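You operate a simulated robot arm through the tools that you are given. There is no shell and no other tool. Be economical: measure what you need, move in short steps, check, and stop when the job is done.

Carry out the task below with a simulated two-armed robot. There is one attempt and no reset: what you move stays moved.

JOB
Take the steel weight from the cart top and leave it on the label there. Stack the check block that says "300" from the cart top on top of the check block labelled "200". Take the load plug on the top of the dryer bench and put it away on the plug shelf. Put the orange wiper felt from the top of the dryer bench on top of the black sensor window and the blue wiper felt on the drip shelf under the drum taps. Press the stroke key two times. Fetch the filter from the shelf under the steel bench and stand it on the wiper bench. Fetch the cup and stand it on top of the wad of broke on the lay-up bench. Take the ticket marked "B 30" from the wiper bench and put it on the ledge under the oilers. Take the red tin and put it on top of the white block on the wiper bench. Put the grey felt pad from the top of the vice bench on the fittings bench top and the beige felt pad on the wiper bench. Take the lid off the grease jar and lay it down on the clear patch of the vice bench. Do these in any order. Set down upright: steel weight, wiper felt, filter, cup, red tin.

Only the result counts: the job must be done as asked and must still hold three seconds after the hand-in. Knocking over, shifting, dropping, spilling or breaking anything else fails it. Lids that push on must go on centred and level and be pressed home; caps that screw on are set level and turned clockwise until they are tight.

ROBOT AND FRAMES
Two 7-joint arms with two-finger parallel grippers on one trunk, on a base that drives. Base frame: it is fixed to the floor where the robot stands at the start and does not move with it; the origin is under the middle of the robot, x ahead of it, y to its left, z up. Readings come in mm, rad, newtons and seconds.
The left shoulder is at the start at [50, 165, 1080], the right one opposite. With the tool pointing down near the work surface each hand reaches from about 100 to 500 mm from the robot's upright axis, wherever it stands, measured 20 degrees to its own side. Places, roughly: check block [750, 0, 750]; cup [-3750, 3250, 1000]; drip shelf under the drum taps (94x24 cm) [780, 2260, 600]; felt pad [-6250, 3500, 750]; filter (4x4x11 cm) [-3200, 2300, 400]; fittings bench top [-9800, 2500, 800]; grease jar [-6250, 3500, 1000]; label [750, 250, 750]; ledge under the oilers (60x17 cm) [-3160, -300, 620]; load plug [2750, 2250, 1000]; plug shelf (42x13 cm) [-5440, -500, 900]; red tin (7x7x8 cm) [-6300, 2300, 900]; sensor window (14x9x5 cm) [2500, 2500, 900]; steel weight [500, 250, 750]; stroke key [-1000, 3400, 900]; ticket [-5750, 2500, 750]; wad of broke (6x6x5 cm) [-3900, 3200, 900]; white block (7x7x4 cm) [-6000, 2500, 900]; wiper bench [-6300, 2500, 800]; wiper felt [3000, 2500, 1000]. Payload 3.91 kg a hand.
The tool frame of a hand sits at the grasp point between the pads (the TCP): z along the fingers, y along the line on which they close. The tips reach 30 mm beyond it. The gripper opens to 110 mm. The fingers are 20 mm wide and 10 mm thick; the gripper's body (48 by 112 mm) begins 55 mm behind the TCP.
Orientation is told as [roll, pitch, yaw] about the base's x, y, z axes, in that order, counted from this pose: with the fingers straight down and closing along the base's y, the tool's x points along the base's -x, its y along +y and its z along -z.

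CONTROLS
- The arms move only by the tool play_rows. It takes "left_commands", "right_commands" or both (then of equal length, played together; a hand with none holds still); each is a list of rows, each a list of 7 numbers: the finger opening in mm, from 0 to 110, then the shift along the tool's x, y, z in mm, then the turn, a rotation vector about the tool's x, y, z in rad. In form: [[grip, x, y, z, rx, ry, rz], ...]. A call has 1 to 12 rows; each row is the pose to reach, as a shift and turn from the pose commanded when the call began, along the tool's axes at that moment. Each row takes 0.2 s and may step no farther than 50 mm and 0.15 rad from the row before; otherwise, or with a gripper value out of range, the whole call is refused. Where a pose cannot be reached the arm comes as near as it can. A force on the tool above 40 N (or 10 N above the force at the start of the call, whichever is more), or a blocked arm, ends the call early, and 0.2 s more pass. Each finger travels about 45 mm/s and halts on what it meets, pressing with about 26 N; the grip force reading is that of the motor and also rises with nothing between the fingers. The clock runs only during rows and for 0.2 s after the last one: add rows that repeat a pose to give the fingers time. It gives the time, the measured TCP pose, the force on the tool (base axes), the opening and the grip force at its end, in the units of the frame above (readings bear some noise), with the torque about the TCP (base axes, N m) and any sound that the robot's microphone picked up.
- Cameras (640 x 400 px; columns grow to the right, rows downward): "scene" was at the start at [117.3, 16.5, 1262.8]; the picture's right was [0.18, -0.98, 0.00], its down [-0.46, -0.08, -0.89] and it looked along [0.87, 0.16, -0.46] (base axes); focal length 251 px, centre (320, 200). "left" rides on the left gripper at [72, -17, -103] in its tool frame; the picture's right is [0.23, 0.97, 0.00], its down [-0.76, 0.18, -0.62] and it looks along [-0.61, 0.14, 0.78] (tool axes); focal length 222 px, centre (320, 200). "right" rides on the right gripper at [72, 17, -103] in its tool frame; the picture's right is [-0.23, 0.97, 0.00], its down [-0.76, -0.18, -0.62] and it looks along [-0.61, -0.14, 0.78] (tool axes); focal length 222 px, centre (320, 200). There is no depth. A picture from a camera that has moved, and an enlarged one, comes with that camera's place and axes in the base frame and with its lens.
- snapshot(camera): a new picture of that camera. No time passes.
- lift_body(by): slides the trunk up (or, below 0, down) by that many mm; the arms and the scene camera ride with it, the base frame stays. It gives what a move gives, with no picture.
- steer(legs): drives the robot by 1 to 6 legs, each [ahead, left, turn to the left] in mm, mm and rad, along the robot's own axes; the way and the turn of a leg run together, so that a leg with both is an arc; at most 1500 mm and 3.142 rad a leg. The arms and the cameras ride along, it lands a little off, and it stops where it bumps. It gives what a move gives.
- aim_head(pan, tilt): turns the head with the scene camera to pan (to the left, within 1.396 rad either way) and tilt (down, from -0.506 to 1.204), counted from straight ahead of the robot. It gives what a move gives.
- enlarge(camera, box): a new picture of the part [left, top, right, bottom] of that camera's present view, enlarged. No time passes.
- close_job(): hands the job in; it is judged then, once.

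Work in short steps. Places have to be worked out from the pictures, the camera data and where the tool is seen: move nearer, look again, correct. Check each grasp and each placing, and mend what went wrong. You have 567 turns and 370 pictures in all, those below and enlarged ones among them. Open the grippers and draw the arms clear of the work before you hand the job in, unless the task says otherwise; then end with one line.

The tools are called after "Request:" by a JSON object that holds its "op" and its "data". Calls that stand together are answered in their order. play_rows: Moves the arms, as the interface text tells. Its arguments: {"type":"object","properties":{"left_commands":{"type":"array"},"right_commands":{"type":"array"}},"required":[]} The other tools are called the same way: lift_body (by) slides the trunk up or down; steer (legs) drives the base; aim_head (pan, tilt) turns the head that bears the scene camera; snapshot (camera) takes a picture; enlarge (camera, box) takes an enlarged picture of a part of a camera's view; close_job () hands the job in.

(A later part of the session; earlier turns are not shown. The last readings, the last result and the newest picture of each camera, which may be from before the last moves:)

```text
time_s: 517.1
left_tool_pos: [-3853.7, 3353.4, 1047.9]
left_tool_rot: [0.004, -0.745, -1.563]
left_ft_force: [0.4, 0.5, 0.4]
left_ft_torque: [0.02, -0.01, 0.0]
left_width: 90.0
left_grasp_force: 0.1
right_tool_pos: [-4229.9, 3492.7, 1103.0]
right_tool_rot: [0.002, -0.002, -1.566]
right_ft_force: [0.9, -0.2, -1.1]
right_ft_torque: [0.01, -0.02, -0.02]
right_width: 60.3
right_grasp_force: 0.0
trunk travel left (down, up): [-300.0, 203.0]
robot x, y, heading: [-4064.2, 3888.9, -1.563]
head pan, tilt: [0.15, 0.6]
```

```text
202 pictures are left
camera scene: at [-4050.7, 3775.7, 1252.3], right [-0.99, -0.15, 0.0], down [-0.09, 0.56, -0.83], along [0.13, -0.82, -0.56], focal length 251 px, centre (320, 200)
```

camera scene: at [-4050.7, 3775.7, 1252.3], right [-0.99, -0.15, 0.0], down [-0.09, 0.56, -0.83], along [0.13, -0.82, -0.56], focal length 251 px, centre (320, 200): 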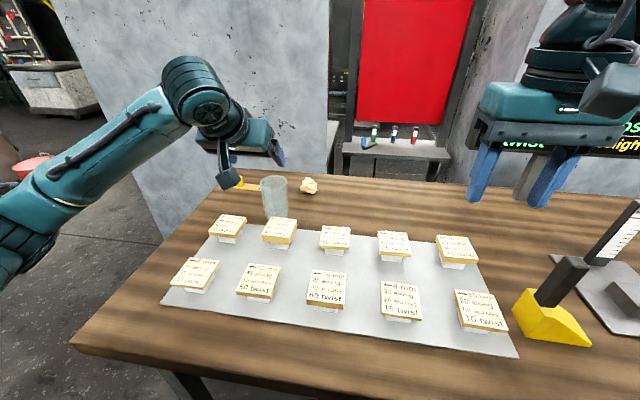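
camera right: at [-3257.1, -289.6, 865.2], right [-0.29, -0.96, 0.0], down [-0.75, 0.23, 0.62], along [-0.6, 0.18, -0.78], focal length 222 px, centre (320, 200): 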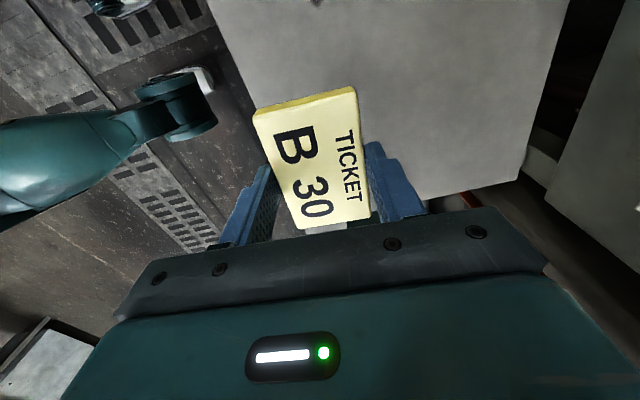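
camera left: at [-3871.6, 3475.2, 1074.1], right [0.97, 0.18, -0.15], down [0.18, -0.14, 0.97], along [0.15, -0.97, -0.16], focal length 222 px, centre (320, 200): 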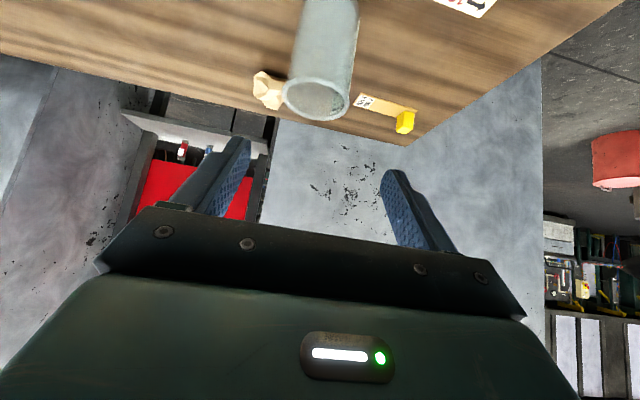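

Request:
{"op": "enlarge", "data": {"camera": "left", "box": [220, 0, 440, 160]}}

Request:
{"op": "enlarge", "data": {"camera": "scene", "box": [210, 150, 350, 260]}}

```text
2.50 times, centred on (330, 80) of left
camera zoom: at [-3871.6, 3475.2, 1074.1], right [0.97, 0.18, -0.15], down [0.18, -0.14, 0.97], along [0.15, -0.97, -0.16], focal length 555 px, centre (295, 500)
```

zoom: 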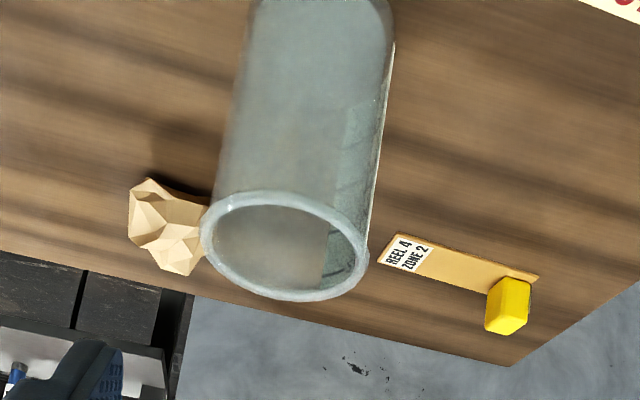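

```text
3.64 times, centred on (280, 205) of scene
camera zoom: at [-4050.7, 3775.7, 1252.3], right [-0.99, -0.15, 0.0], down [-0.09, 0.56, -0.83], along [0.13, -0.82, -0.56], focal length 914 px, centre (466, 182)
```

zoom: 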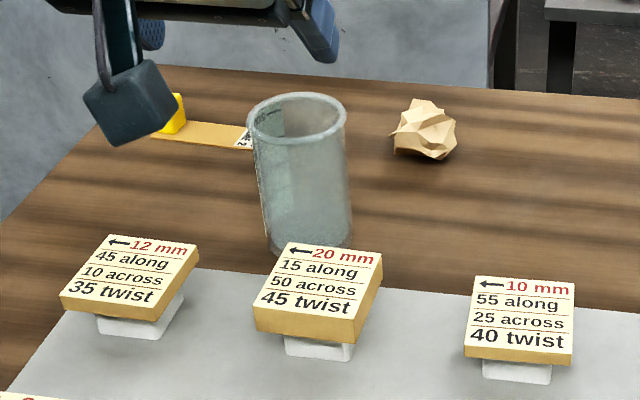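

Cup: centre (−3861,3281), rim z≈950, ⌀65; wad centre ≈(−3924,3178), top ≈900. I align and advance along the tilted tool axis around the cup.

Request:
{"op": "play_rows", "data": {"left_commands": [[94, 16, -4, 0, 0, 0, 0], [94, 32, -8, 0, 0, 0, 0], [94, 32, -8, 40, 0, 0, 0], [94, 32, -8, 80, 0, 0, 0], [94, 32, -8, 80, 0, 0, 0]]}}

Request:
{"op": "snapshot", "data": {"camera": "left"}}

Request:
{"op": "enlarge", "data": {"camera": "scene", "box": [200, 120, 360, 260]}}

```text
time_s: 518.3
left_tool_pos: [-3860.5, 3323.3, 966.6]
left_tool_rot: [0.004, -0.743, -1.563]
left_ft_force: [0.5, 0.6, -0.7]
left_ft_torque: [-0.02, -0.03, 0.0]
left_width: 94.2
left_grasp_force: 0.1
right_tool_pos: [-4231.2, 3491.6, 1102.5]
right_tool_rot: [0.001, -0.003, -1.566]
right_ft_force: [0.0, -0.3, 0.9]
right_ft_torque: [0.0, 0.04, 0.02]
right_width: 59.9
right_grasp_force: 0.0
trunk travel left (down, up): [-300.0, 203.0]
robot x, y, heading: [-4059.9, 3891.7, -1.564]
head pan, tilt: [0.15, 0.6]
```

```text
199 pictures are left
camera left: at [-3878.4, 3444.5, 994.3], right [0.97, 0.18, -0.15], down [0.18, -0.14, 0.97], along [0.15, -0.97, -0.16], focal length 222 px, centre (320, 200)
```

left: 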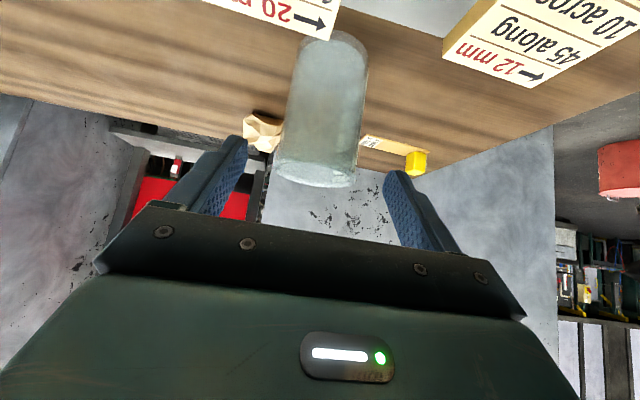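

```text
2.86 times, centred on (280, 190) of scene
camera zoom: at [-4050.6, 3775.8, 1252.3], right [-0.99, -0.15, 0.0], down [-0.09, 0.56, -0.83], along [0.13, -0.82, -0.56], focal length 718 px, centre (434, 229)
```

zoom: 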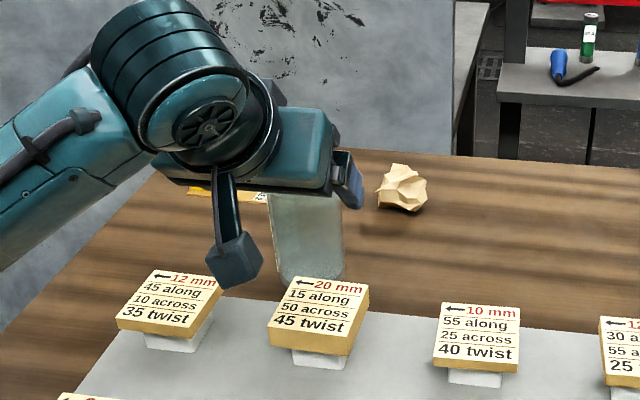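

Aligned. Advance 62 mm more and close gently.

Request:
{"op": "play_rows", "data": {"left_commands": [[94, -1, 0, 25, 0, 0, 0], [94, -2, 0, 48, 0, 0, 0], [94, -2, 0, 61, 0, 0, 0], [94, -2, 0, 61, 0, 0, 0], [55, -2, 0, 61, 0, 0, 0], [55, -2, 0, 61, 0, 0, 0], [55, -2, 0, 61, 0, 0, 0], [55, -2, 0, 61, 0, 0, 0], [55, -2, 0, 61, 0, 0, 0]]}}

Request:
{"op": "snapshot", "data": {"camera": "left"}}

```text
time_s: 520.3
left_tool_pos: [-3859.7, 3280.4, 923.5]
left_tool_rot: [0.004, -0.743, -1.564]
left_ft_force: [0.6, -0.6, 0.1]
left_ft_torque: [-0.03, -0.05, -0.03]
left_width: 59.8
left_grasp_force: 26.5
right_tool_pos: [-4231.1, 3490.8, 1103.8]
right_tool_rot: [0.001, -0.001, -1.565]
right_ft_force: [0.3, -0.7, -0.3]
right_ft_torque: [0.01, 0.0, -0.05]
right_width: 60.1
right_grasp_force: 0.0
trunk travel left (down, up): [-300.0, 203.0]
robot x, y, heading: [-4061.5, 3889.1, -1.571]
head pan, tilt: [0.15, 0.6]
```

```text
197 pictures are left
camera left: at [-3878.2, 3401.5, 950.8], right [0.97, 0.18, -0.15], down [0.18, -0.14, 0.97], along [0.15, -0.97, -0.17], focal length 222 px, centre (320, 200)
```

left: 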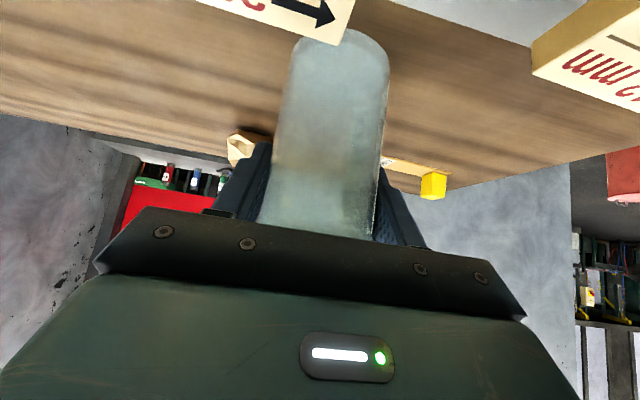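

Gripped (60 mm). Lift 80 mm, then carry toward above the wad.

Request:
{"op": "play_rows", "data": {"left_commands": [[55, -14, 0, -15, 0, 0, 0], [55, -28, 0, -30, 0, 0, 0], [55, -42, 0, -45, 0, 0, 0], [55, -55, 0, -60, 0, 0, 0], [55, -74, -16, -43, 0, 0, 0], [55, -93, -32, -26, 0, 0, 0], [55, -112, -48, -9, 0, 0, 0], [55, -130, -64, 9, 0, 0, 0], [55, -130, -64, 9, 0, 0, 0]]}}

Request:
{"op": "enlarge", "data": {"camera": "scene", "box": [210, 90, 390, 240]}}

Request:
{"op": "snapshot", "data": {"camera": "left"}}

```text
time_s: 522.3
left_tool_pos: [-3924.1, 3179.0, 1004.5]
left_tool_rot: [0.005, -0.744, -1.563]
left_ft_force: [-0.4, -0.1, -1.2]
left_ft_torque: [0.0, 0.0, -0.03]
left_width: 59.8
left_grasp_force: 25.8
right_tool_pos: [-4231.1, 3490.8, 1102.6]
right_tool_rot: [-0.001, -0.001, -1.565]
right_ft_force: [0.4, -0.4, -0.2]
right_ft_torque: [0.0, 0.0, 0.0]
right_width: 60.2
right_grasp_force: 0.1
trunk travel left (down, up): [-300.0, 203.0]
robot x, y, heading: [-4061.9, 3890.7, -1.564]
head pan, tilt: [0.15, 0.6]
```

```text
2.67 times, centred on (300, 165) of scene
camera zoom: at [-4050.5, 3775.7, 1252.3], right [-0.99, -0.15, 0.0], down [-0.09, 0.56, -0.83], along [0.13, -0.82, -0.56], focal length 670 px, centre (373, 293)
```

zoom: 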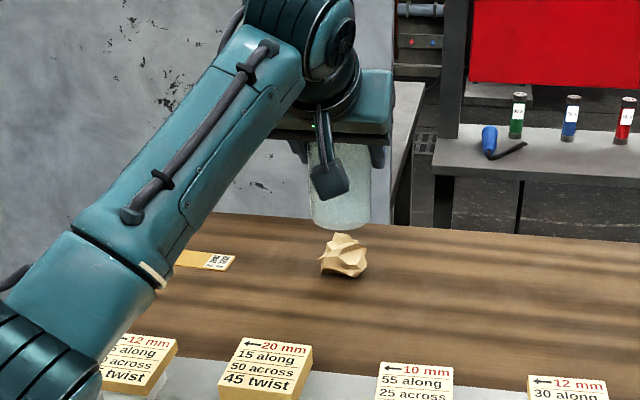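

```text
195 pictures are left
camera left: at [-3941.6, 3299.9, 1031.3], right [0.97, 0.18, -0.15], down [0.18, -0.14, 0.97], along [0.15, -0.97, -0.16], focal length 222 px, centre (320, 200)
```

left: 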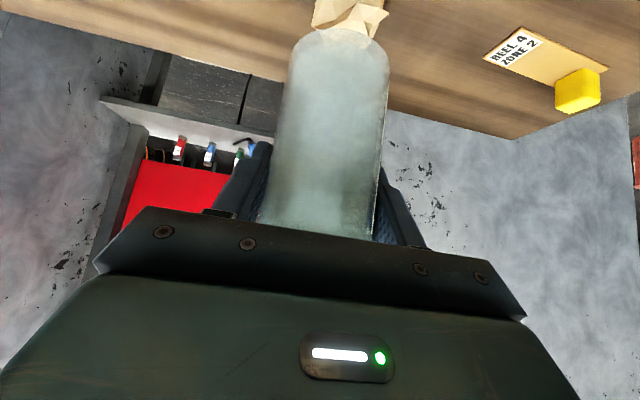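

Reach is fine. Re-evaluating, the table is z≈870 here, wad centre ≈(−3925,3170), top ≈920. I shift 9 mm deeper and lower 14 mm, then look.

Request:
{"op": "play_rows", "data": {"left_commands": [[55, -7, -1, 6, 0, 0, 0], [55, -3, -1, 10, 0, 0, 0], [55, 2, -1, 16, 0, 0, 0], [55, 2, -1, 16, 0, 0, 0]]}}

Request:
{"op": "enlarge", "data": {"camera": "scene", "box": [270, 120, 360, 210]}}

Request:
{"op": "enlarge", "data": {"camera": "left", "box": [240, 0, 440, 125]}}

```text
time_s: 523.3
left_tool_pos: [-3925.1, 3167.8, 990.3]
left_tool_rot: [0.002, -0.743, -1.564]
left_ft_force: [0.6, -0.6, -0.3]
left_ft_torque: [0.0, 0.01, -0.02]
left_width: 59.8
left_grasp_force: 26.0
right_tool_pos: [-4231.4, 3490.6, 1103.0]
right_tool_rot: [-0.001, -0.002, -1.566]
right_ft_force: [-0.6, -0.7, 0.4]
right_ft_torque: [-0.02, -0.04, -0.01]
right_width: 60.0
right_grasp_force: 0.1
trunk travel left (down, up): [-300.0, 203.0]
robot x, y, heading: [-4059.8, 3885.9, -1.564]
head pan, tilt: [0.15, 0.6]
```

```text
4.44 times, centred on (315, 165) of scene
camera zoom: at [-4050.6, 3775.7, 1252.3], right [-0.99, -0.15, 0.0], down [-0.09, 0.56, -0.83], along [0.13, -0.82, -0.56], focal length 1117 px, centre (342, 356)
```

zoom: 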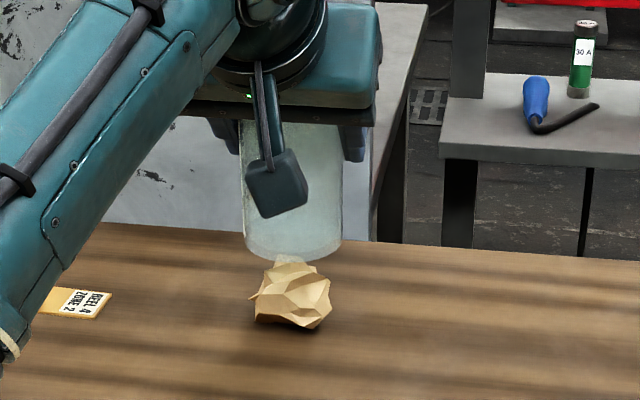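

```text
3.20 times, centred on (340, 62) of left
camera zoom: at [-3942.5, 3290.7, 1018.1], right [0.97, 0.18, -0.15], down [0.18, -0.14, 0.97], along [0.15, -0.97, -0.16], focal length 711 px, centre (256, 640)
```

zoom: 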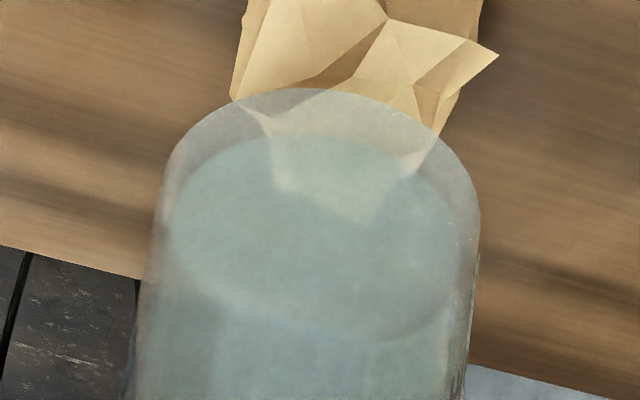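

Through the glass the wad is ~4 mm to +x and +y of the cup axis. I correct and lower in small steps to contact.

Request:
{"op": "play_rows", "data": {"left_commands": [[55, 3, 4, -3, 0, 0, 0], [55, 5, 4, 0, 0, 0, 0], [55, 7, 4, 2, 0, 0, 0], [55, 8, 4, 3.5, 0, 0, 0], [55, 9.5, 4, 5, 0, 0, 0], [55, 11, 4, 6.5, 0, 0, 0]]}}

Request:
{"op": "enlarge", "data": {"camera": "left", "box": [240, 0, 440, 125]}}

Request:
{"op": "enlarge", "data": {"camera": "scene", "box": [270, 120, 360, 210]}}

```text
time_s: 524.7
left_tool_pos: [-3919.3, 3171.9, 979.4]
left_tool_rot: [0.005, -0.744, -1.563]
left_ft_force: [0.1, -0.1, -0.6]
left_ft_torque: [0.0, 0.01, 0.02]
left_width: 59.9
left_grasp_force: 26.7
right_tool_pos: [-4230.8, 3491.0, 1103.6]
right_tool_rot: [0.001, -0.001, -1.566]
right_ft_force: [0.2, 0.0, 0.0]
right_ft_torque: [-0.04, 0.02, -0.01]
right_width: 60.0
right_grasp_force: 0.0
trunk travel left (down, up): [-300.0, 203.0]
robot x, y, heading: [-4063.4, 3890.8, -1.571]
head pan, tilt: [0.15, 0.6]
```

```text
3.20 times, centred on (340, 62) of left
camera zoom: at [-3938.0, 3294.1, 1005.5], right [0.97, 0.18, -0.15], down [0.18, -0.14, 0.97], along [0.15, -0.97, -0.16], focal length 711 px, centre (256, 640)
```

zoom: 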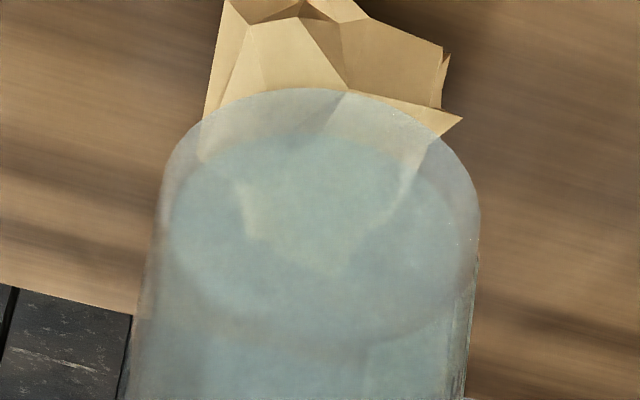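

```text
4.44 times, centred on (315, 165) of scene
camera zoom: at [-4050.6, 3775.7, 1252.3], right [-0.99, -0.15, 0.0], down [-0.09, 0.56, -0.83], along [0.13, -0.82, -0.56], focal length 1117 px, centre (342, 356)
```

zoom: 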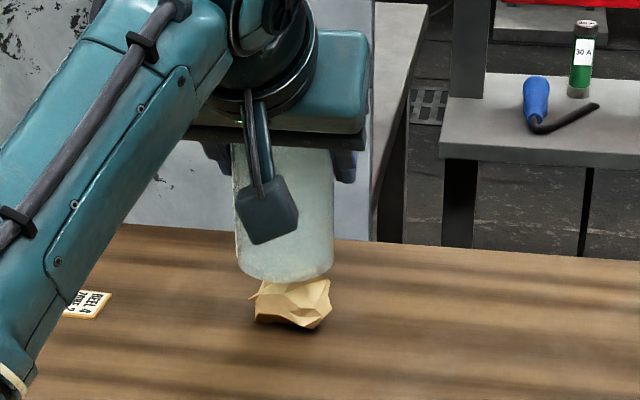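

Well centred. Continue lowering until contact is felt.

Request:
{"op": "play_rows", "data": {"left_commands": [[55, -1, -1, 3, 0, 0, 0], [55, 0, -1, 4.5, 0, 0, 0], [55, 1.5, -1, 6, 0, 0, 0], [55, 3, -1, 7.5, 0, 0, 0], [55, 4, -1, 9, 0, 0, 0], [55, 5.5, -1, 10.5, 0, 0, 0], [55, 7, -1, 12, 0, 0, 0]]}}

```text
time_s: 526.3
left_tool_pos: [-3920.9, 3169.5, 968.6]
left_tool_rot: [0.003, -0.749, -1.564]
left_ft_force: [0.1, -0.2, 6.1]
left_ft_torque: [0.07, 0.13, -0.07]
left_width: 59.8
left_grasp_force: 26.1
right_tool_pos: [-4231.5, 3491.3, 1103.8]
right_tool_rot: [-0.002, -0.003, -1.566]
right_ft_force: [0.2, -0.1, 0.1]
right_ft_torque: [-0.01, 0.05, -0.02]
right_width: 59.9
right_grasp_force: 0.0
trunk travel left (down, up): [-300.0, 203.0]
robot x, y, heading: [-4065.7, 3889.8, -1.565]
head pan, tilt: [0.15, 0.6]
```

Contact (6 N). I check the seating before release.

Request:
{"op": "enlarge", "data": {"camera": "scene", "box": [270, 120, 360, 210]}}

Request:
{"op": "enlarge", "data": {"camera": "left", "box": [240, 0, 440, 125]}}

```text
4.44 times, centred on (315, 165) of scene
camera zoom: at [-4050.7, 3776.6, 1252.5], right [-0.99, -0.15, 0.0], down [-0.09, 0.56, -0.83], along [0.13, -0.82, -0.56], focal length 1117 px, centre (342, 356)
```

zoom: 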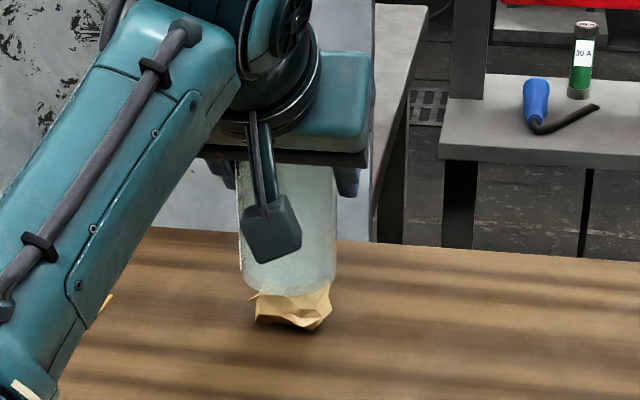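

```text
3.20 times, centred on (340, 62) of left
camera zoom: at [-3939.1, 3291.7, 994.5], right [0.97, 0.18, -0.15], down [0.18, -0.13, 0.98], along [0.15, -0.98, -0.16], focal length 711 px, centre (256, 640)
```

zoom: 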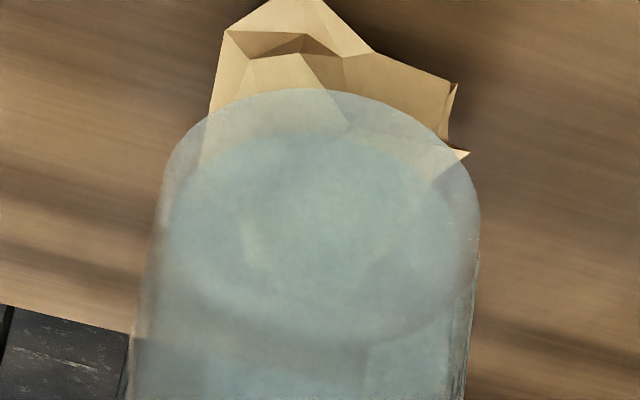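

The wad seems ~8–10 mm deeper than the cup axis. I lift 4 mm, shift 8 mm deeper, and settle again.

Request:
{"op": "play_rows", "data": {"left_commands": [[55, -3, 0, -4, 0, 0, 0], [55, -9, 2, 1, 0, 0, 0], [55, -8, 2, 2.5, 0, 0, 0], [55, -7, 2, 4, 0, 0, 0], [55, -5.5, 2, 5.5, 0, 0, 0], [55, -4.5, 2, 7, 0, 0, 0], [55, -3.5, 2, 8, 0, 0, 0], [55, -3.5, 2, 8, 0, 0, 0]]}}

Request:
{"op": "enlarge", "data": {"camera": "left", "box": [240, 0, 440, 125]}}

```text
time_s: 528.1
left_tool_pos: [-3920.0, 3162.2, 964.7]
left_tool_rot: [0.003, -0.748, -1.563]
left_ft_force: [2.2, -3.3, 15.6]
left_ft_torque: [-0.11, -0.14, -0.07]
left_width: 59.7
left_grasp_force: 26.8
right_tool_pos: [-4231.7, 3492.9, 1102.9]
right_tool_rot: [0.0, -0.004, -1.567]
right_ft_force: [-1.2, 0.5, -1.3]
right_ft_torque: [0.02, -0.01, -0.02]
right_width: 60.0
right_grasp_force: 0.1
trunk travel left (down, up): [-300.0, 203.0]
robot x, y, heading: [-4061.9, 3897.0, -1.567]
head pan, tilt: [0.15, 0.6]
```

```text
3.20 times, centred on (340, 62) of left
camera zoom: at [-3937.5, 3284.1, 991.2], right [0.97, 0.18, -0.15], down [0.18, -0.13, 0.98], along [0.15, -0.98, -0.16], focal length 711 px, centre (256, 640)
```

zoom: 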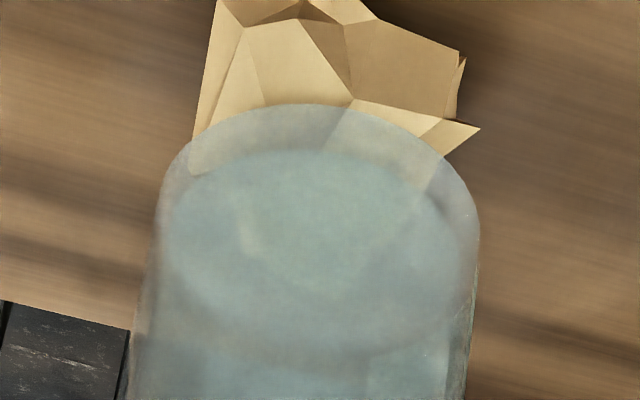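

Settled with 15 N. I open just 3–4 mm to see whether the cup stays upright on its own.

Request:
{"op": "play_rows", "data": {"left_commands": [[60, -1, 0, -1, 0, 0, 0], [64, -1, 0, -1, 0, 0, 0], [66, -1, 0, -1, 0, 0, 0], [66, -1, 0, -1, 0, 0, 0], [66, -1, 0, -1, 0, 0, 0], [66, -1, 0, -1, 0, 0, 0]]}}

Request:
{"op": "enlarge", "data": {"camera": "left", "box": [220, 0, 460, 250]}}

Request:
{"op": "enlarge", "data": {"camera": "scene", "box": [270, 120, 360, 210]}}

```text
time_s: 529.5
left_tool_pos: [-3919.9, 3161.8, 963.1]
left_tool_rot: [0.003, -0.744, -1.564]
left_ft_force: [-0.5, -0.3, -0.4]
left_ft_torque: [0.0, 0.0, -0.02]
left_width: 66.0
left_grasp_force: 0.1
right_tool_pos: [-4231.3, 3491.5, 1103.5]
right_tool_rot: [0.001, -0.001, -1.566]
right_ft_force: [-0.3, -0.4, 0.2]
right_ft_torque: [0.0, 0.0, 0.02]
right_width: 60.0
right_grasp_force: 0.1
trunk travel left (down, up): [-300.0, 203.0]
robot x, y, heading: [-4065.1, 3890.2, -1.567]
head pan, tilt: [0.15, 0.6]
```

```text
1.60 times, centred on (340, 125) of left
camera zoom: at [-3937.3, 3283.2, 990.4], right [0.97, 0.18, -0.15], down [0.18, -0.14, 0.97], along [0.15, -0.97, -0.16], focal length 355 px, centre (288, 320)
```

zoom: 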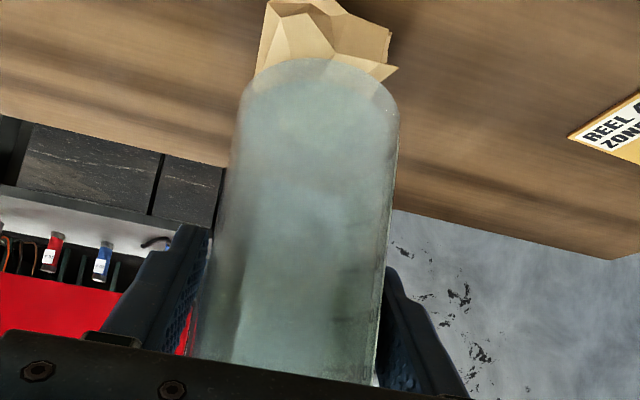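

```text
4.44 times, centred on (315, 165) of scene
camera zoom: at [-4050.6, 3775.7, 1252.3], right [-0.99, -0.15, 0.0], down [-0.09, 0.56, -0.83], along [0.13, -0.82, -0.56], focal length 1117 px, centre (342, 356)
```

zoom: 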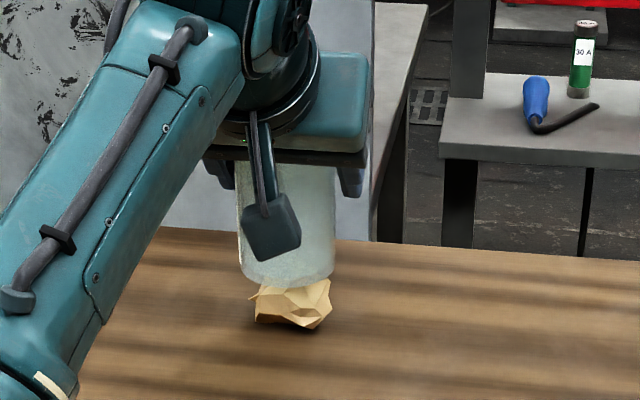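

The cup stands by itself. I open wider and retreat slowly along the tool axis.

Request:
{"op": "play_rows", "data": {"left_commands": [[75, 0, 0, 0, 0, 0, 0], [85, 0, 0, 0, 0, 0, 0], [92, 0, 0, 0, 0, 0, 0], [92, 0, 0, 0, 0, 0, 0], [92, 0, 0, -15, 0, 0, 0], [92, 0, 0, -35, 0, 0, 0], [92, 0, 0, -65, 0, 0, 0], [92, 0, 0, -100, 0, 0, 0], [92, -10, 0, -140, 0, 0, 0], [92, -20, 0, -180, 0, 0, 0]]}}

Request:
{"op": "snapshot", "data": {"camera": "scene"}}

Request:
{"op": "enlarge", "data": {"camera": "scene", "box": [270, 120, 360, 210]}}

```text
time_s: 531.7
left_tool_pos: [-3921.3, 3268.6, 1109.3]
left_tool_rot: [0.003, -0.745, -1.563]
left_ft_force: [0.2, 0.2, -1.3]
left_ft_torque: [0.01, 0.01, 0.02]
left_width: 92.2
left_grasp_force: 0.1
right_tool_pos: [-4230.7, 3492.6, 1103.2]
right_tool_rot: [0.001, -0.002, -1.565]
right_ft_force: [0.5, -0.8, 0.1]
right_ft_torque: [0.01, -0.03, -0.01]
right_width: 59.8
right_grasp_force: 0.0
trunk travel left (down, up): [-300.0, 203.0]
robot x, y, heading: [-4063.7, 3892.5, -1.567]
head pan, tilt: [0.15, 0.6]
```

```text
185 pictures are left
camera scene: at [-4050.7, 3776.1, 1252.3], right [-0.99, -0.15, 0.0], down [-0.09, 0.56, -0.83], along [0.13, -0.82, -0.56], focal length 251 px, centre (320, 200)
```

scene: 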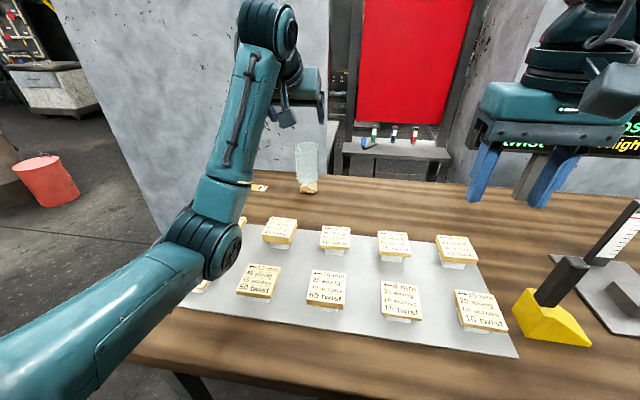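

```text
4.44 times, centred on (315, 165) of scene
camera zoom: at [-4050.7, 3776.1, 1252.3], right [-0.99, -0.15, 0.0], down [-0.09, 0.56, -0.83], along [0.13, -0.82, -0.56], focal length 1117 px, centre (342, 356)
```

zoom: 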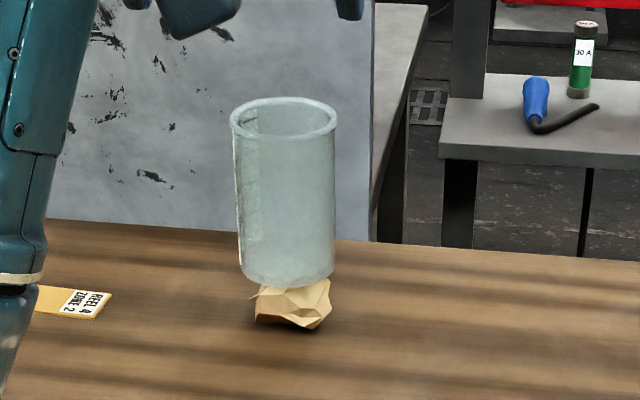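

Cup stands steadily on the wad. Retract the left arm and restore vertical.

Request:
{"op": "play_rows", "data": {"left_commands": [[60, 18, 0, -17, 0, 0.05, 0], [60, 36, 0, -34, 0, 0.1, 0], [60, 54, 0, -51, 0, 0.2, 0], [60, 72, 0, -68, 0, 0.3, 0], [60, 90, 0, -85, 0, 0.4, 0], [60, 108, 0, -102, 0, 0.5, 0], [60, 126, 0, -119, 0, 0.6, 0], [60, 144, 0, -136, 0, 0.7, 0], [60, 160, 0, -150, 0, 0.745, 0]]}}

Request:
{"op": "snapshot", "data": {"camera": "scene"}}

```text
time_s: 533.7
left_tool_pos: [-3923.8, 3487.9, 1111.5]
left_tool_rot: [0.003, 0.006, -1.56]
left_ft_force: [0.3, -0.1, -0.2]
left_ft_torque: [0.02, -0.01, 0.0]
left_width: 60.2
left_grasp_force: 0.0
right_tool_pos: [-4229.2, 3490.9, 1102.7]
right_tool_rot: [-0.001, -0.002, -1.565]
right_ft_force: [-0.3, 0.2, -0.3]
right_ft_torque: [-0.02, -0.02, 0.01]
right_width: 60.1
right_grasp_force: 0.1
trunk travel left (down, up): [-300.0, 203.0]
robot x, y, heading: [-4065.2, 3893.1, -1.568]
head pan, tilt: [0.15, 0.6]
```

```text
183 pictures are left
camera scene: at [-4050.6, 3775.9, 1252.3], right [-0.99, -0.15, 0.0], down [-0.09, 0.56, -0.83], along [0.13, -0.82, -0.56], focal length 251 px, centre (320, 200)
```

scene: 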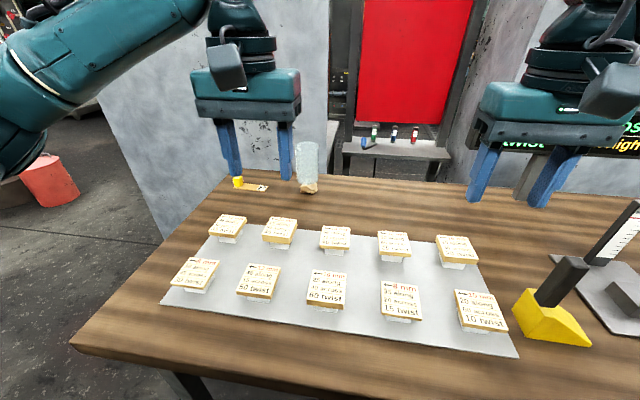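

Now back off and strafe to the vice bench (x≈−6200), facing −y.

Request:
{"op": "steer", "data": {"legs": [[-400, 0, 0], [0, -1050, 0], [0, -1050, 0]]}}

Request:
{"op": "aim_head", "data": {"pan": 0, "tilt": 0.45}}

Request:
{"op": "snapshot", "data": {"camera": "scene"}}

```text
time_s: 546.1
left_tool_pos: [-6024.0, 3897.1, 1111.7]
left_tool_rot: [0.004, 0.001, -1.573]
left_ft_force: [0.3, -0.6, 0.0]
left_ft_torque: [0.0, 0.0, 0.01]
left_width: 59.6
left_grasp_force: 0.0
right_tool_pos: [-6332.3, 3905.2, 1102.7]
right_tool_rot: [0.0, -0.003, -1.578]
right_ft_force: [0.6, -0.1, -0.2]
right_ft_torque: [-0.01, -0.03, 0.05]
right_width: 60.0
right_grasp_force: 0.1
trunk travel left (down, up): [-300.0, 203.0]
robot x, y, heading: [-6160.5, 4304.0, -1.577]
head pan, tilt: [0.15, 0.6]
```

```text
time_s: 546.9
left_tool_pos: [-6024.6, 3896.5, 1111.7]
left_tool_rot: [0.002, 0.002, -1.574]
left_ft_force: [0.1, 0.5, -0.2]
left_ft_torque: [0.02, -0.02, 0.03]
left_width: 59.9
left_grasp_force: 0.2
right_tool_pos: [-6332.0, 3905.2, 1101.6]
right_tool_rot: [0.001, -0.002, -1.577]
right_ft_force: [0.7, -0.5, 0.8]
right_ft_torque: [-0.03, -0.03, 0.0]
right_width: 59.7
right_grasp_force: 0.1
trunk travel left (down, up): [-300.0, 203.0]
robot x, y, heading: [-6156.2, 4302.0, -1.578]
head pan, tilt: [0.0, 0.45]
```

```text
182 pictures are left
camera scene: at [-6161.6, 4183.2, 1265.8], right [-1.0, 0.01, 0.0], down [0.0, 0.44, -0.9], along [-0.01, -0.9, -0.44], focal length 251 px, centre (320, 200)
```

scene: 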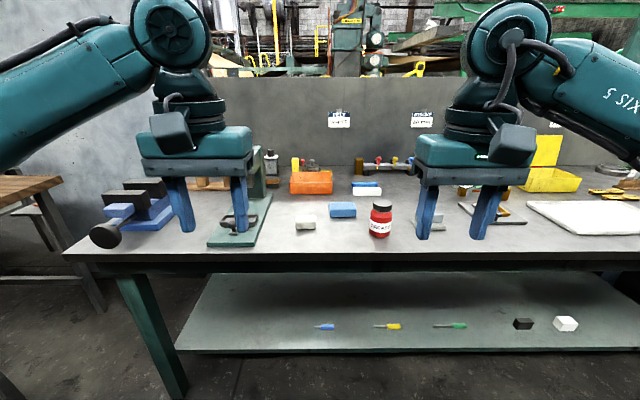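

Request:
{"op": "enlarge", "data": {"camera": "scene", "box": [260, 140, 460, 260]}}

Request:
{"op": "enlarge", "data": {"camera": "scene", "box": [440, 130, 640, 260]}}

Request:
{"op": "enlarge", "data": {"camera": "scene", "box": [80, 130, 280, 260]}}

```text
3.20 times, centred on (360, 200) of scene
camera zoom: at [-6161.6, 4183.2, 1265.8], right [-1.0, 0.01, 0.0], down [0.0, 0.44, -0.9], along [-0.01, -0.9, -0.44], focal length 804 px, centre (192, 200)
```

zoom: 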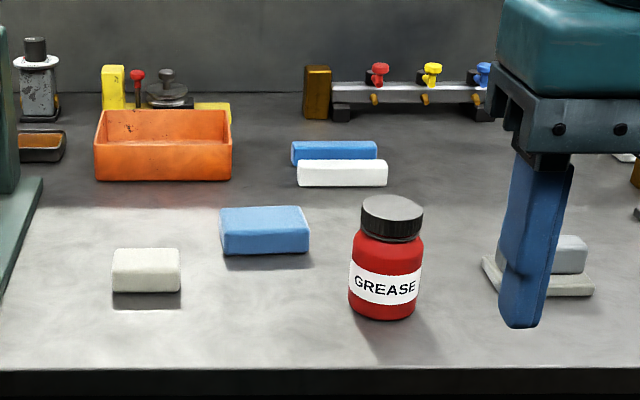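

```text
3.08 times, centred on (540, 195) of scene
camera zoom: at [-6161.6, 4183.2, 1265.8], right [-1.0, 0.01, 0.0], down [0.0, 0.44, -0.9], along [-0.01, -0.9, -0.44], focal length 773 px, centre (-357, 215)
```

zoom: 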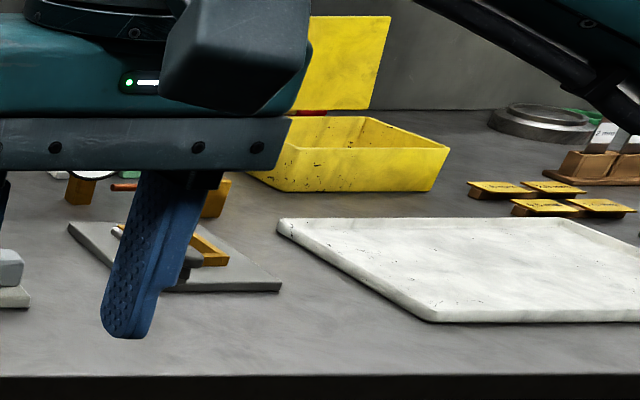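

```text
3.08 times, centred on (180, 195) of scene
camera zoom: at [-6161.6, 4183.2, 1265.8], right [-1.0, 0.01, 0.0], down [0.0, 0.44, -0.9], along [-0.01, -0.9, -0.44], focal length 773 px, centre (751, 215)
```

zoom: 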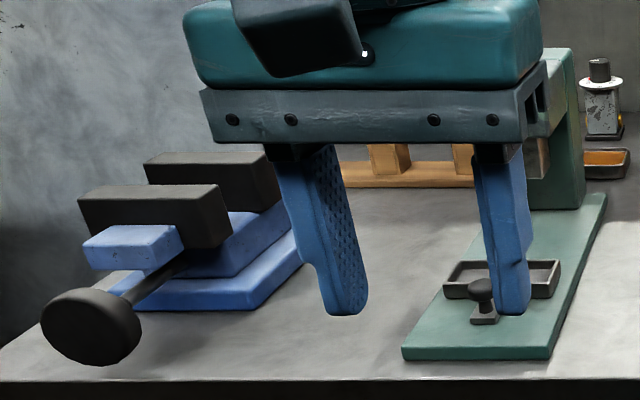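

I drive 340 mm closer and look down at the bench.

Request:
{"op": "steer", "data": {"legs": [[340, 0, 0.007]]}}

Request:
{"op": "aim_head", "data": {"pan": 0, "tilt": 0.75}}

Request:
{"op": "snapshot", "data": {"camera": "scene"}}

Request:
{"op": "snapshot", "data": {"camera": "right"}}

Request:
{"op": "snapshot", "data": {"camera": "left"}}

```text
time_s: 549.1
left_tool_pos: [-6022.5, 3561.2, 1109.9]
left_tool_rot: [0.002, 0.002, -1.567]
left_ft_force: [0.8, 1.1, -0.4]
left_ft_torque: [0.0, -0.03, -0.04]
left_width: 60.1
left_grasp_force: 0.0
right_tool_pos: [-6331.8, 3567.6, 1102.5]
right_tool_rot: [0.001, -0.001, -1.572]
right_ft_force: [0.1, 0.4, 0.0]
right_ft_torque: [-0.02, -0.02, 0.0]
right_width: 60.2
right_grasp_force: 0.0
trunk travel left (down, up): [-300.0, 203.0]
robot x, y, heading: [-6161.4, 3967.2, -1.577]
head pan, tilt: [0.0, 0.45]
```

```text
time_s: 549.9
left_tool_pos: [-6021.7, 3561.5, 1111.3]
left_tool_rot: [0.004, 0.001, -1.568]
left_ft_force: [0.2, -0.1, -0.5]
left_ft_torque: [0.04, -0.01, 0.02]
left_width: 59.8
left_grasp_force: 0.0
right_tool_pos: [-6330.8, 3567.6, 1102.9]
right_tool_rot: [0.0, -0.003, -1.571]
right_ft_force: [-0.5, 0.5, -0.6]
right_ft_torque: [0.0, -0.01, 0.02]
right_width: 60.2
right_grasp_force: 0.1
trunk travel left (down, up): [-300.0, 203.0]
robot x, y, heading: [-6161.1, 3965.4, -1.574]
head pan, tilt: [0.0, 0.75]
```

```text
178 pictures are left
camera scene: at [-6162.5, 3855.4, 1239.5], right [-1.0, 0.0, 0.0], down [0.0, 0.68, -0.73], along [0.0, -0.73, -0.68], focal length 251 px, centre (320, 200)
```

scene: 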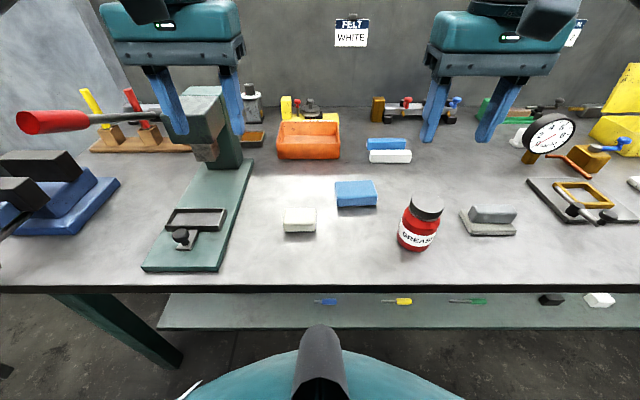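

```text
177 pictures are left
camera right: at [-6312.9, 3640.1, 1206.5], right [0.97, -0.23, 0.0], down [-0.18, -0.76, 0.62], along [-0.14, -0.61, -0.78], focal length 222 px, centre (320, 200)
```

right: 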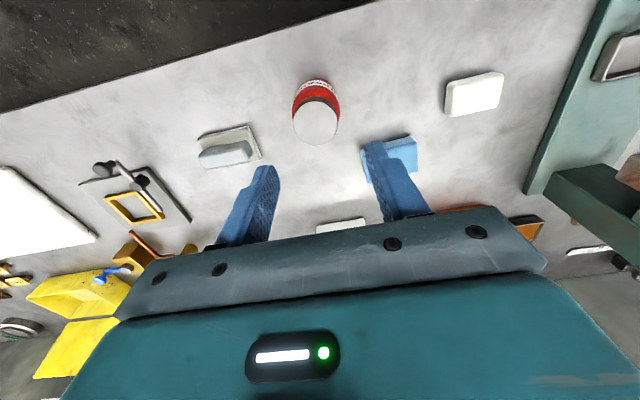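

```text
176 pictures are left
camera left: at [-6040.5, 3632.6, 1214.6], right [0.97, 0.23, 0.0], down [0.18, -0.76, 0.62], along [0.15, -0.6, -0.78], focal length 222 px, centre (320, 200)
```

left: 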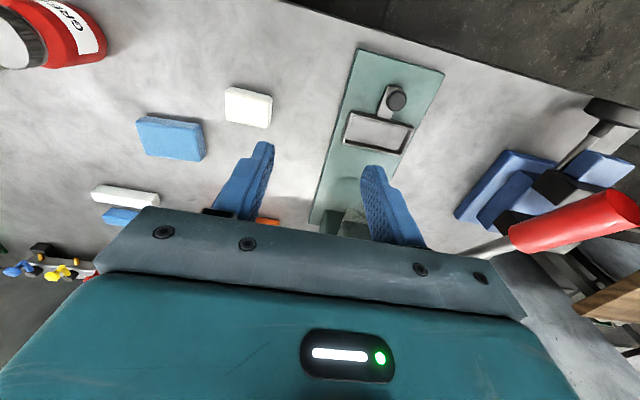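

Request:
{"op": "enlarge", "data": {"camera": "scene", "box": [260, 130, 560, 270]}}

Request:
{"op": "enlarge", "data": {"camera": "right", "box": [170, 60, 530, 240]}}

Request:
{"op": "aim_head", "data": {"pan": 0, "tilt": 0.25}}

Request:
{"op": "snapshot", "data": {"camera": "scene"}}

```text
2.13 times, centred on (410, 200) of scene
camera zoom: at [-6162.5, 3855.4, 1239.5], right [-1.0, 0.0, 0.0], down [0.0, 0.68, -0.73], along [0.0, -0.73, -0.68], focal length 536 px, centre (128, 200)
```

zoom: 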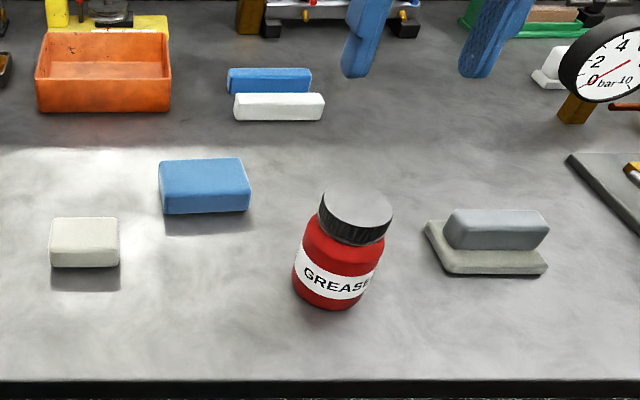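

```text
1.78 times, centred on (350, 150) of right
camera zoom: at [-6312.9, 3640.1, 1206.5], right [0.97, -0.23, 0.0], down [-0.18, -0.76, 0.62], along [-0.14, -0.61, -0.78], focal length 395 px, centre (267, 289)
```

zoom: 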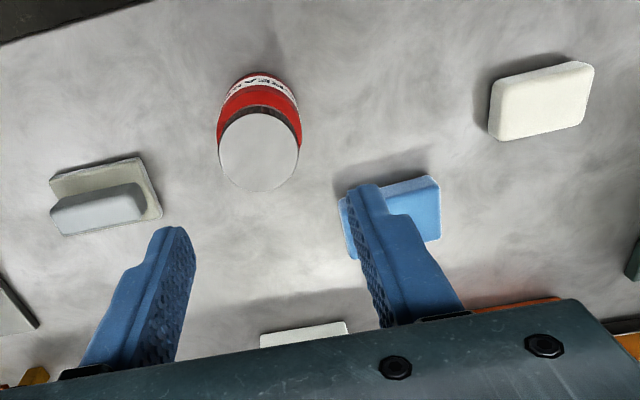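

```text
time_s: 550.8
left_tool_pos: [-6023.2, 3560.9, 1112.0]
left_tool_rot: [0.004, 0.0, -1.568]
left_ft_force: [-0.4, 0.6, 0.0]
left_ft_torque: [0.0, 0.01, 0.0]
left_width: 60.3
left_grasp_force: 0.0
right_tool_pos: [-6331.1, 3567.2, 1102.8]
right_tool_rot: [0.0, -0.001, -1.572]
right_ft_force: [0.3, 0.7, 0.0]
right_ft_torque: [-0.05, -0.01, -0.05]
right_width: 59.8
right_grasp_force: 0.1
trunk travel left (down, up): [-300.0, 203.0]
robot x, y, heading: [-6161.0, 3969.6, -1.575]
head pan, tilt: [0.0, 0.25]
```

```text
173 pictures are left
camera scene: at [-6162.5, 3844.9, 1284.4], right [-1.0, 0.0, 0.0], down [0.0, 0.25, -0.97], along [0.0, -0.97, -0.25], focal length 251 px, centre (320, 200)
```

scene: 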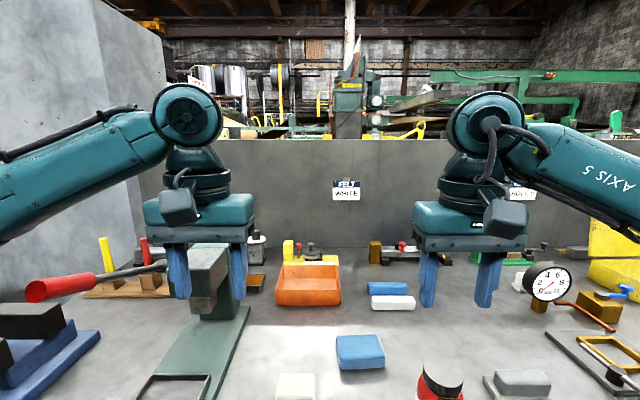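

Request:
{"op": "aim_head", "data": {"pan": -0.3, "tilt": 0.75}}

Request:
{"op": "enlarge", "data": {"camera": "scene", "box": [370, 180, 470, 250]}}

Request:
{"op": "snapshot", "data": {"camera": "scene"}}

```text
time_s: 551.7
left_tool_pos: [-6022.9, 3561.6, 1111.6]
left_tool_rot: [0.003, 0.003, -1.567]
left_ft_force: [0.1, -0.4, -0.9]
left_ft_torque: [-0.01, -0.01, 0.0]
left_width: 59.9
left_grasp_force: 0.1
right_tool_pos: [-6331.0, 3567.2, 1102.4]
right_tool_rot: [0.0, -0.003, -1.571]
right_ft_force: [0.4, 0.5, 0.4]
right_ft_torque: [0.0, 0.02, 0.02]
right_width: 59.9
right_grasp_force: 0.1
trunk travel left (down, up): [-300.0, 203.0]
robot x, y, heading: [-6159.4, 3968.2, -1.577]
head pan, tilt: [-0.3, 0.75]
```

```text
5.71 times, centred on (420, 215) of scene
camera zoom: at [-6186.9, 3859.1, 1239.5], right [-0.95, 0.3, 0.0], down [0.2, 0.65, -0.73], along [-0.22, -0.7, -0.68], focal length 1436 px, centre (-251, 114)
```

zoom: 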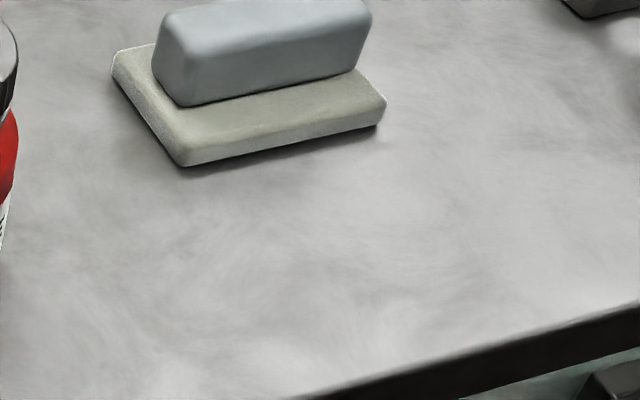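

```text
171 pictures are left
camera scene: at [-6186.9, 3859.1, 1239.5], right [-0.95, 0.3, 0.0], down [0.2, 0.65, -0.73], along [-0.22, -0.7, -0.68], focal length 251 px, centre (320, 200)
```

scene: 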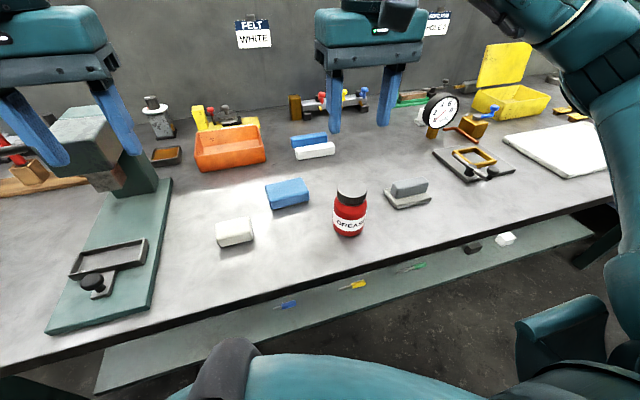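

Request:
{"op": "enlarge", "data": {"camera": "scene", "box": [220, 0, 460, 130]}}

Request:
{"op": "enlarge", "data": {"camera": "scene", "box": [370, 80, 490, 150]}}

Request:
{"op": "enlarge", "data": {"camera": "scene", "box": [200, 120, 440, 260]}}

```text
2.67 times, centred on (340, 65) of scene
camera zoom: at [-6186.9, 3859.1, 1239.5], right [-0.95, 0.3, 0.0], down [0.2, 0.65, -0.73], along [-0.22, -0.7, -0.68], focal length 670 px, centre (267, 560)
```

zoom: 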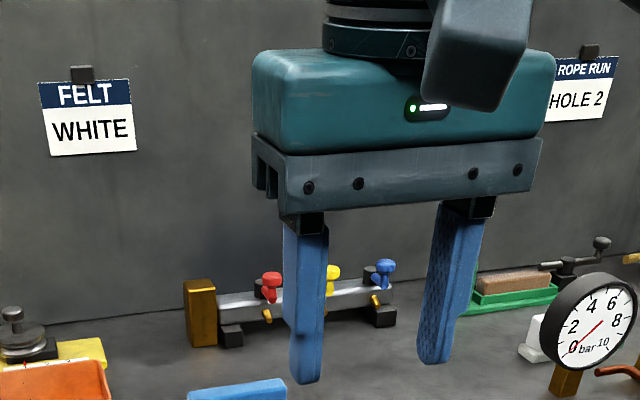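

```text
5.33 times, centred on (430, 115) of scene
camera zoom: at [-6186.9, 3859.1, 1239.5], right [-0.95, 0.3, 0.0], down [0.2, 0.65, -0.73], along [-0.22, -0.7, -0.68], focal length 1340 px, centre (-267, 653)
```

zoom: 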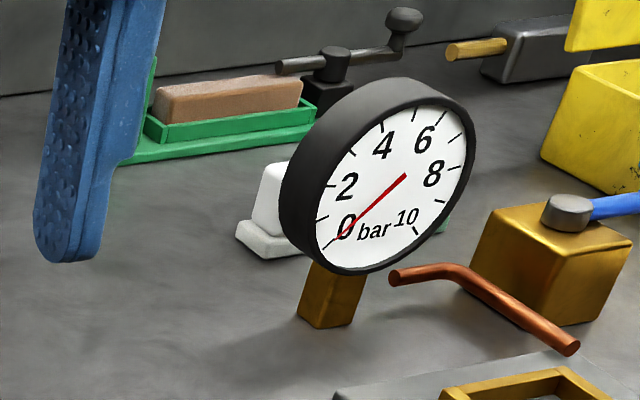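

```text
2.67 times, centred on (320, 190) of scene
camera zoom: at [-6186.9, 3859.1, 1239.5], right [-0.95, 0.3, 0.0], down [0.2, 0.65, -0.73], along [-0.22, -0.7, -0.68], focal length 670 px, centre (320, 227)
```

zoom: 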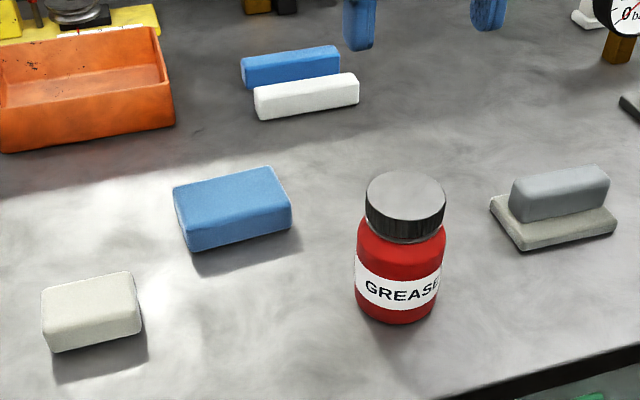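

Some pads have grips (grey, white). I scan the rest of the bench for a beige pad with a grip.

Request:
{"op": "aim_head", "data": {"pan": -0.9, "tilt": 0.5}}

Request:
{"op": "snapshot", "data": {"camera": "scene"}}

Request:
{"op": "aim_head", "data": {"pan": 0.6, "tilt": 0.6}}

Request:
{"op": "snapshot", "data": {"camera": "scene"}}

```text
time_s: 552.7
left_tool_pos: [-6023.7, 3561.5, 1111.5]
left_tool_rot: [0.004, 0.001, -1.568]
left_ft_force: [-0.5, -0.4, -0.9]
left_ft_torque: [0.0, -0.01, 0.0]
left_width: 59.9
left_grasp_force: 0.1
right_tool_pos: [-6330.7, 3567.1, 1102.8]
right_tool_rot: [0.001, -0.002, -1.571]
right_ft_force: [0.1, -1.0, 0.2]
right_ft_torque: [0.02, 0.0, 0.05]
right_width: 59.9
right_grasp_force: 0.1
trunk travel left (down, up): [-300.0, 203.0]
robot x, y, heading: [-6163.1, 3969.2, -1.571]
head pan, tilt: [-0.901, 0.499]
```

```text
167 pictures are left
camera scene: at [-6233.7, 3881.8, 1261.3], right [-0.62, 0.78, 0.0], down [0.38, 0.3, -0.88], along [-0.69, -0.54, -0.48], focal length 251 px, centre (320, 200)
```

scene: 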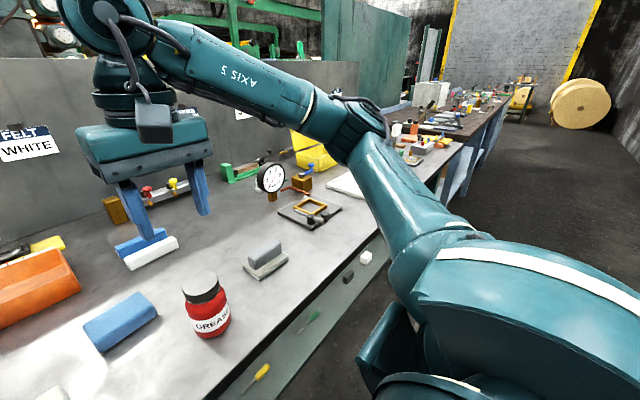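

```text
time_s: 554.3
left_tool_pos: [-6023.6, 3562.1, 1111.8]
left_tool_rot: [0.003, 0.002, -1.568]
left_ft_force: [-0.4, -0.1, 0.4]
left_ft_torque: [0.0, -0.03, 0.03]
left_width: 59.8
left_grasp_force: 0.1
right_tool_pos: [-6332.1, 3567.6, 1104.3]
right_tool_rot: [0.0, -0.001, -1.571]
right_ft_force: [0.1, 0.2, -0.3]
right_ft_torque: [-0.04, -0.04, -0.02]
right_width: 59.8
right_grasp_force: 0.1
trunk travel left (down, up): [-300.0, 203.0]
robot x, y, heading: [-6159.2, 3969.8, -1.574]
head pan, tilt: [0.6, 0.6]
```

```text
166 pictures are left
camera scene: at [-6112.6, 3865.2, 1252.3], right [-0.83, -0.56, 0.0], down [-0.32, 0.47, -0.83], along [0.46, -0.68, -0.56], focal length 251 px, centre (320, 200)
```

scene: 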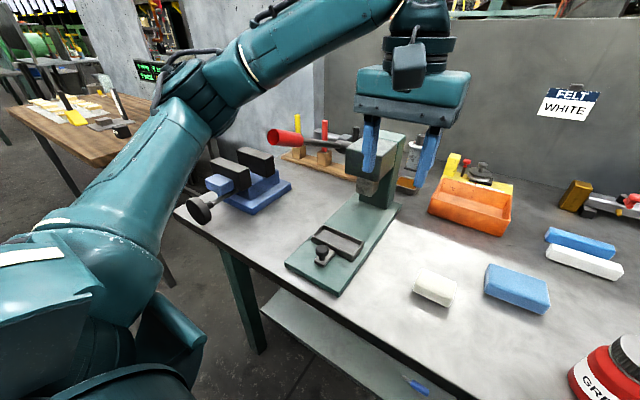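

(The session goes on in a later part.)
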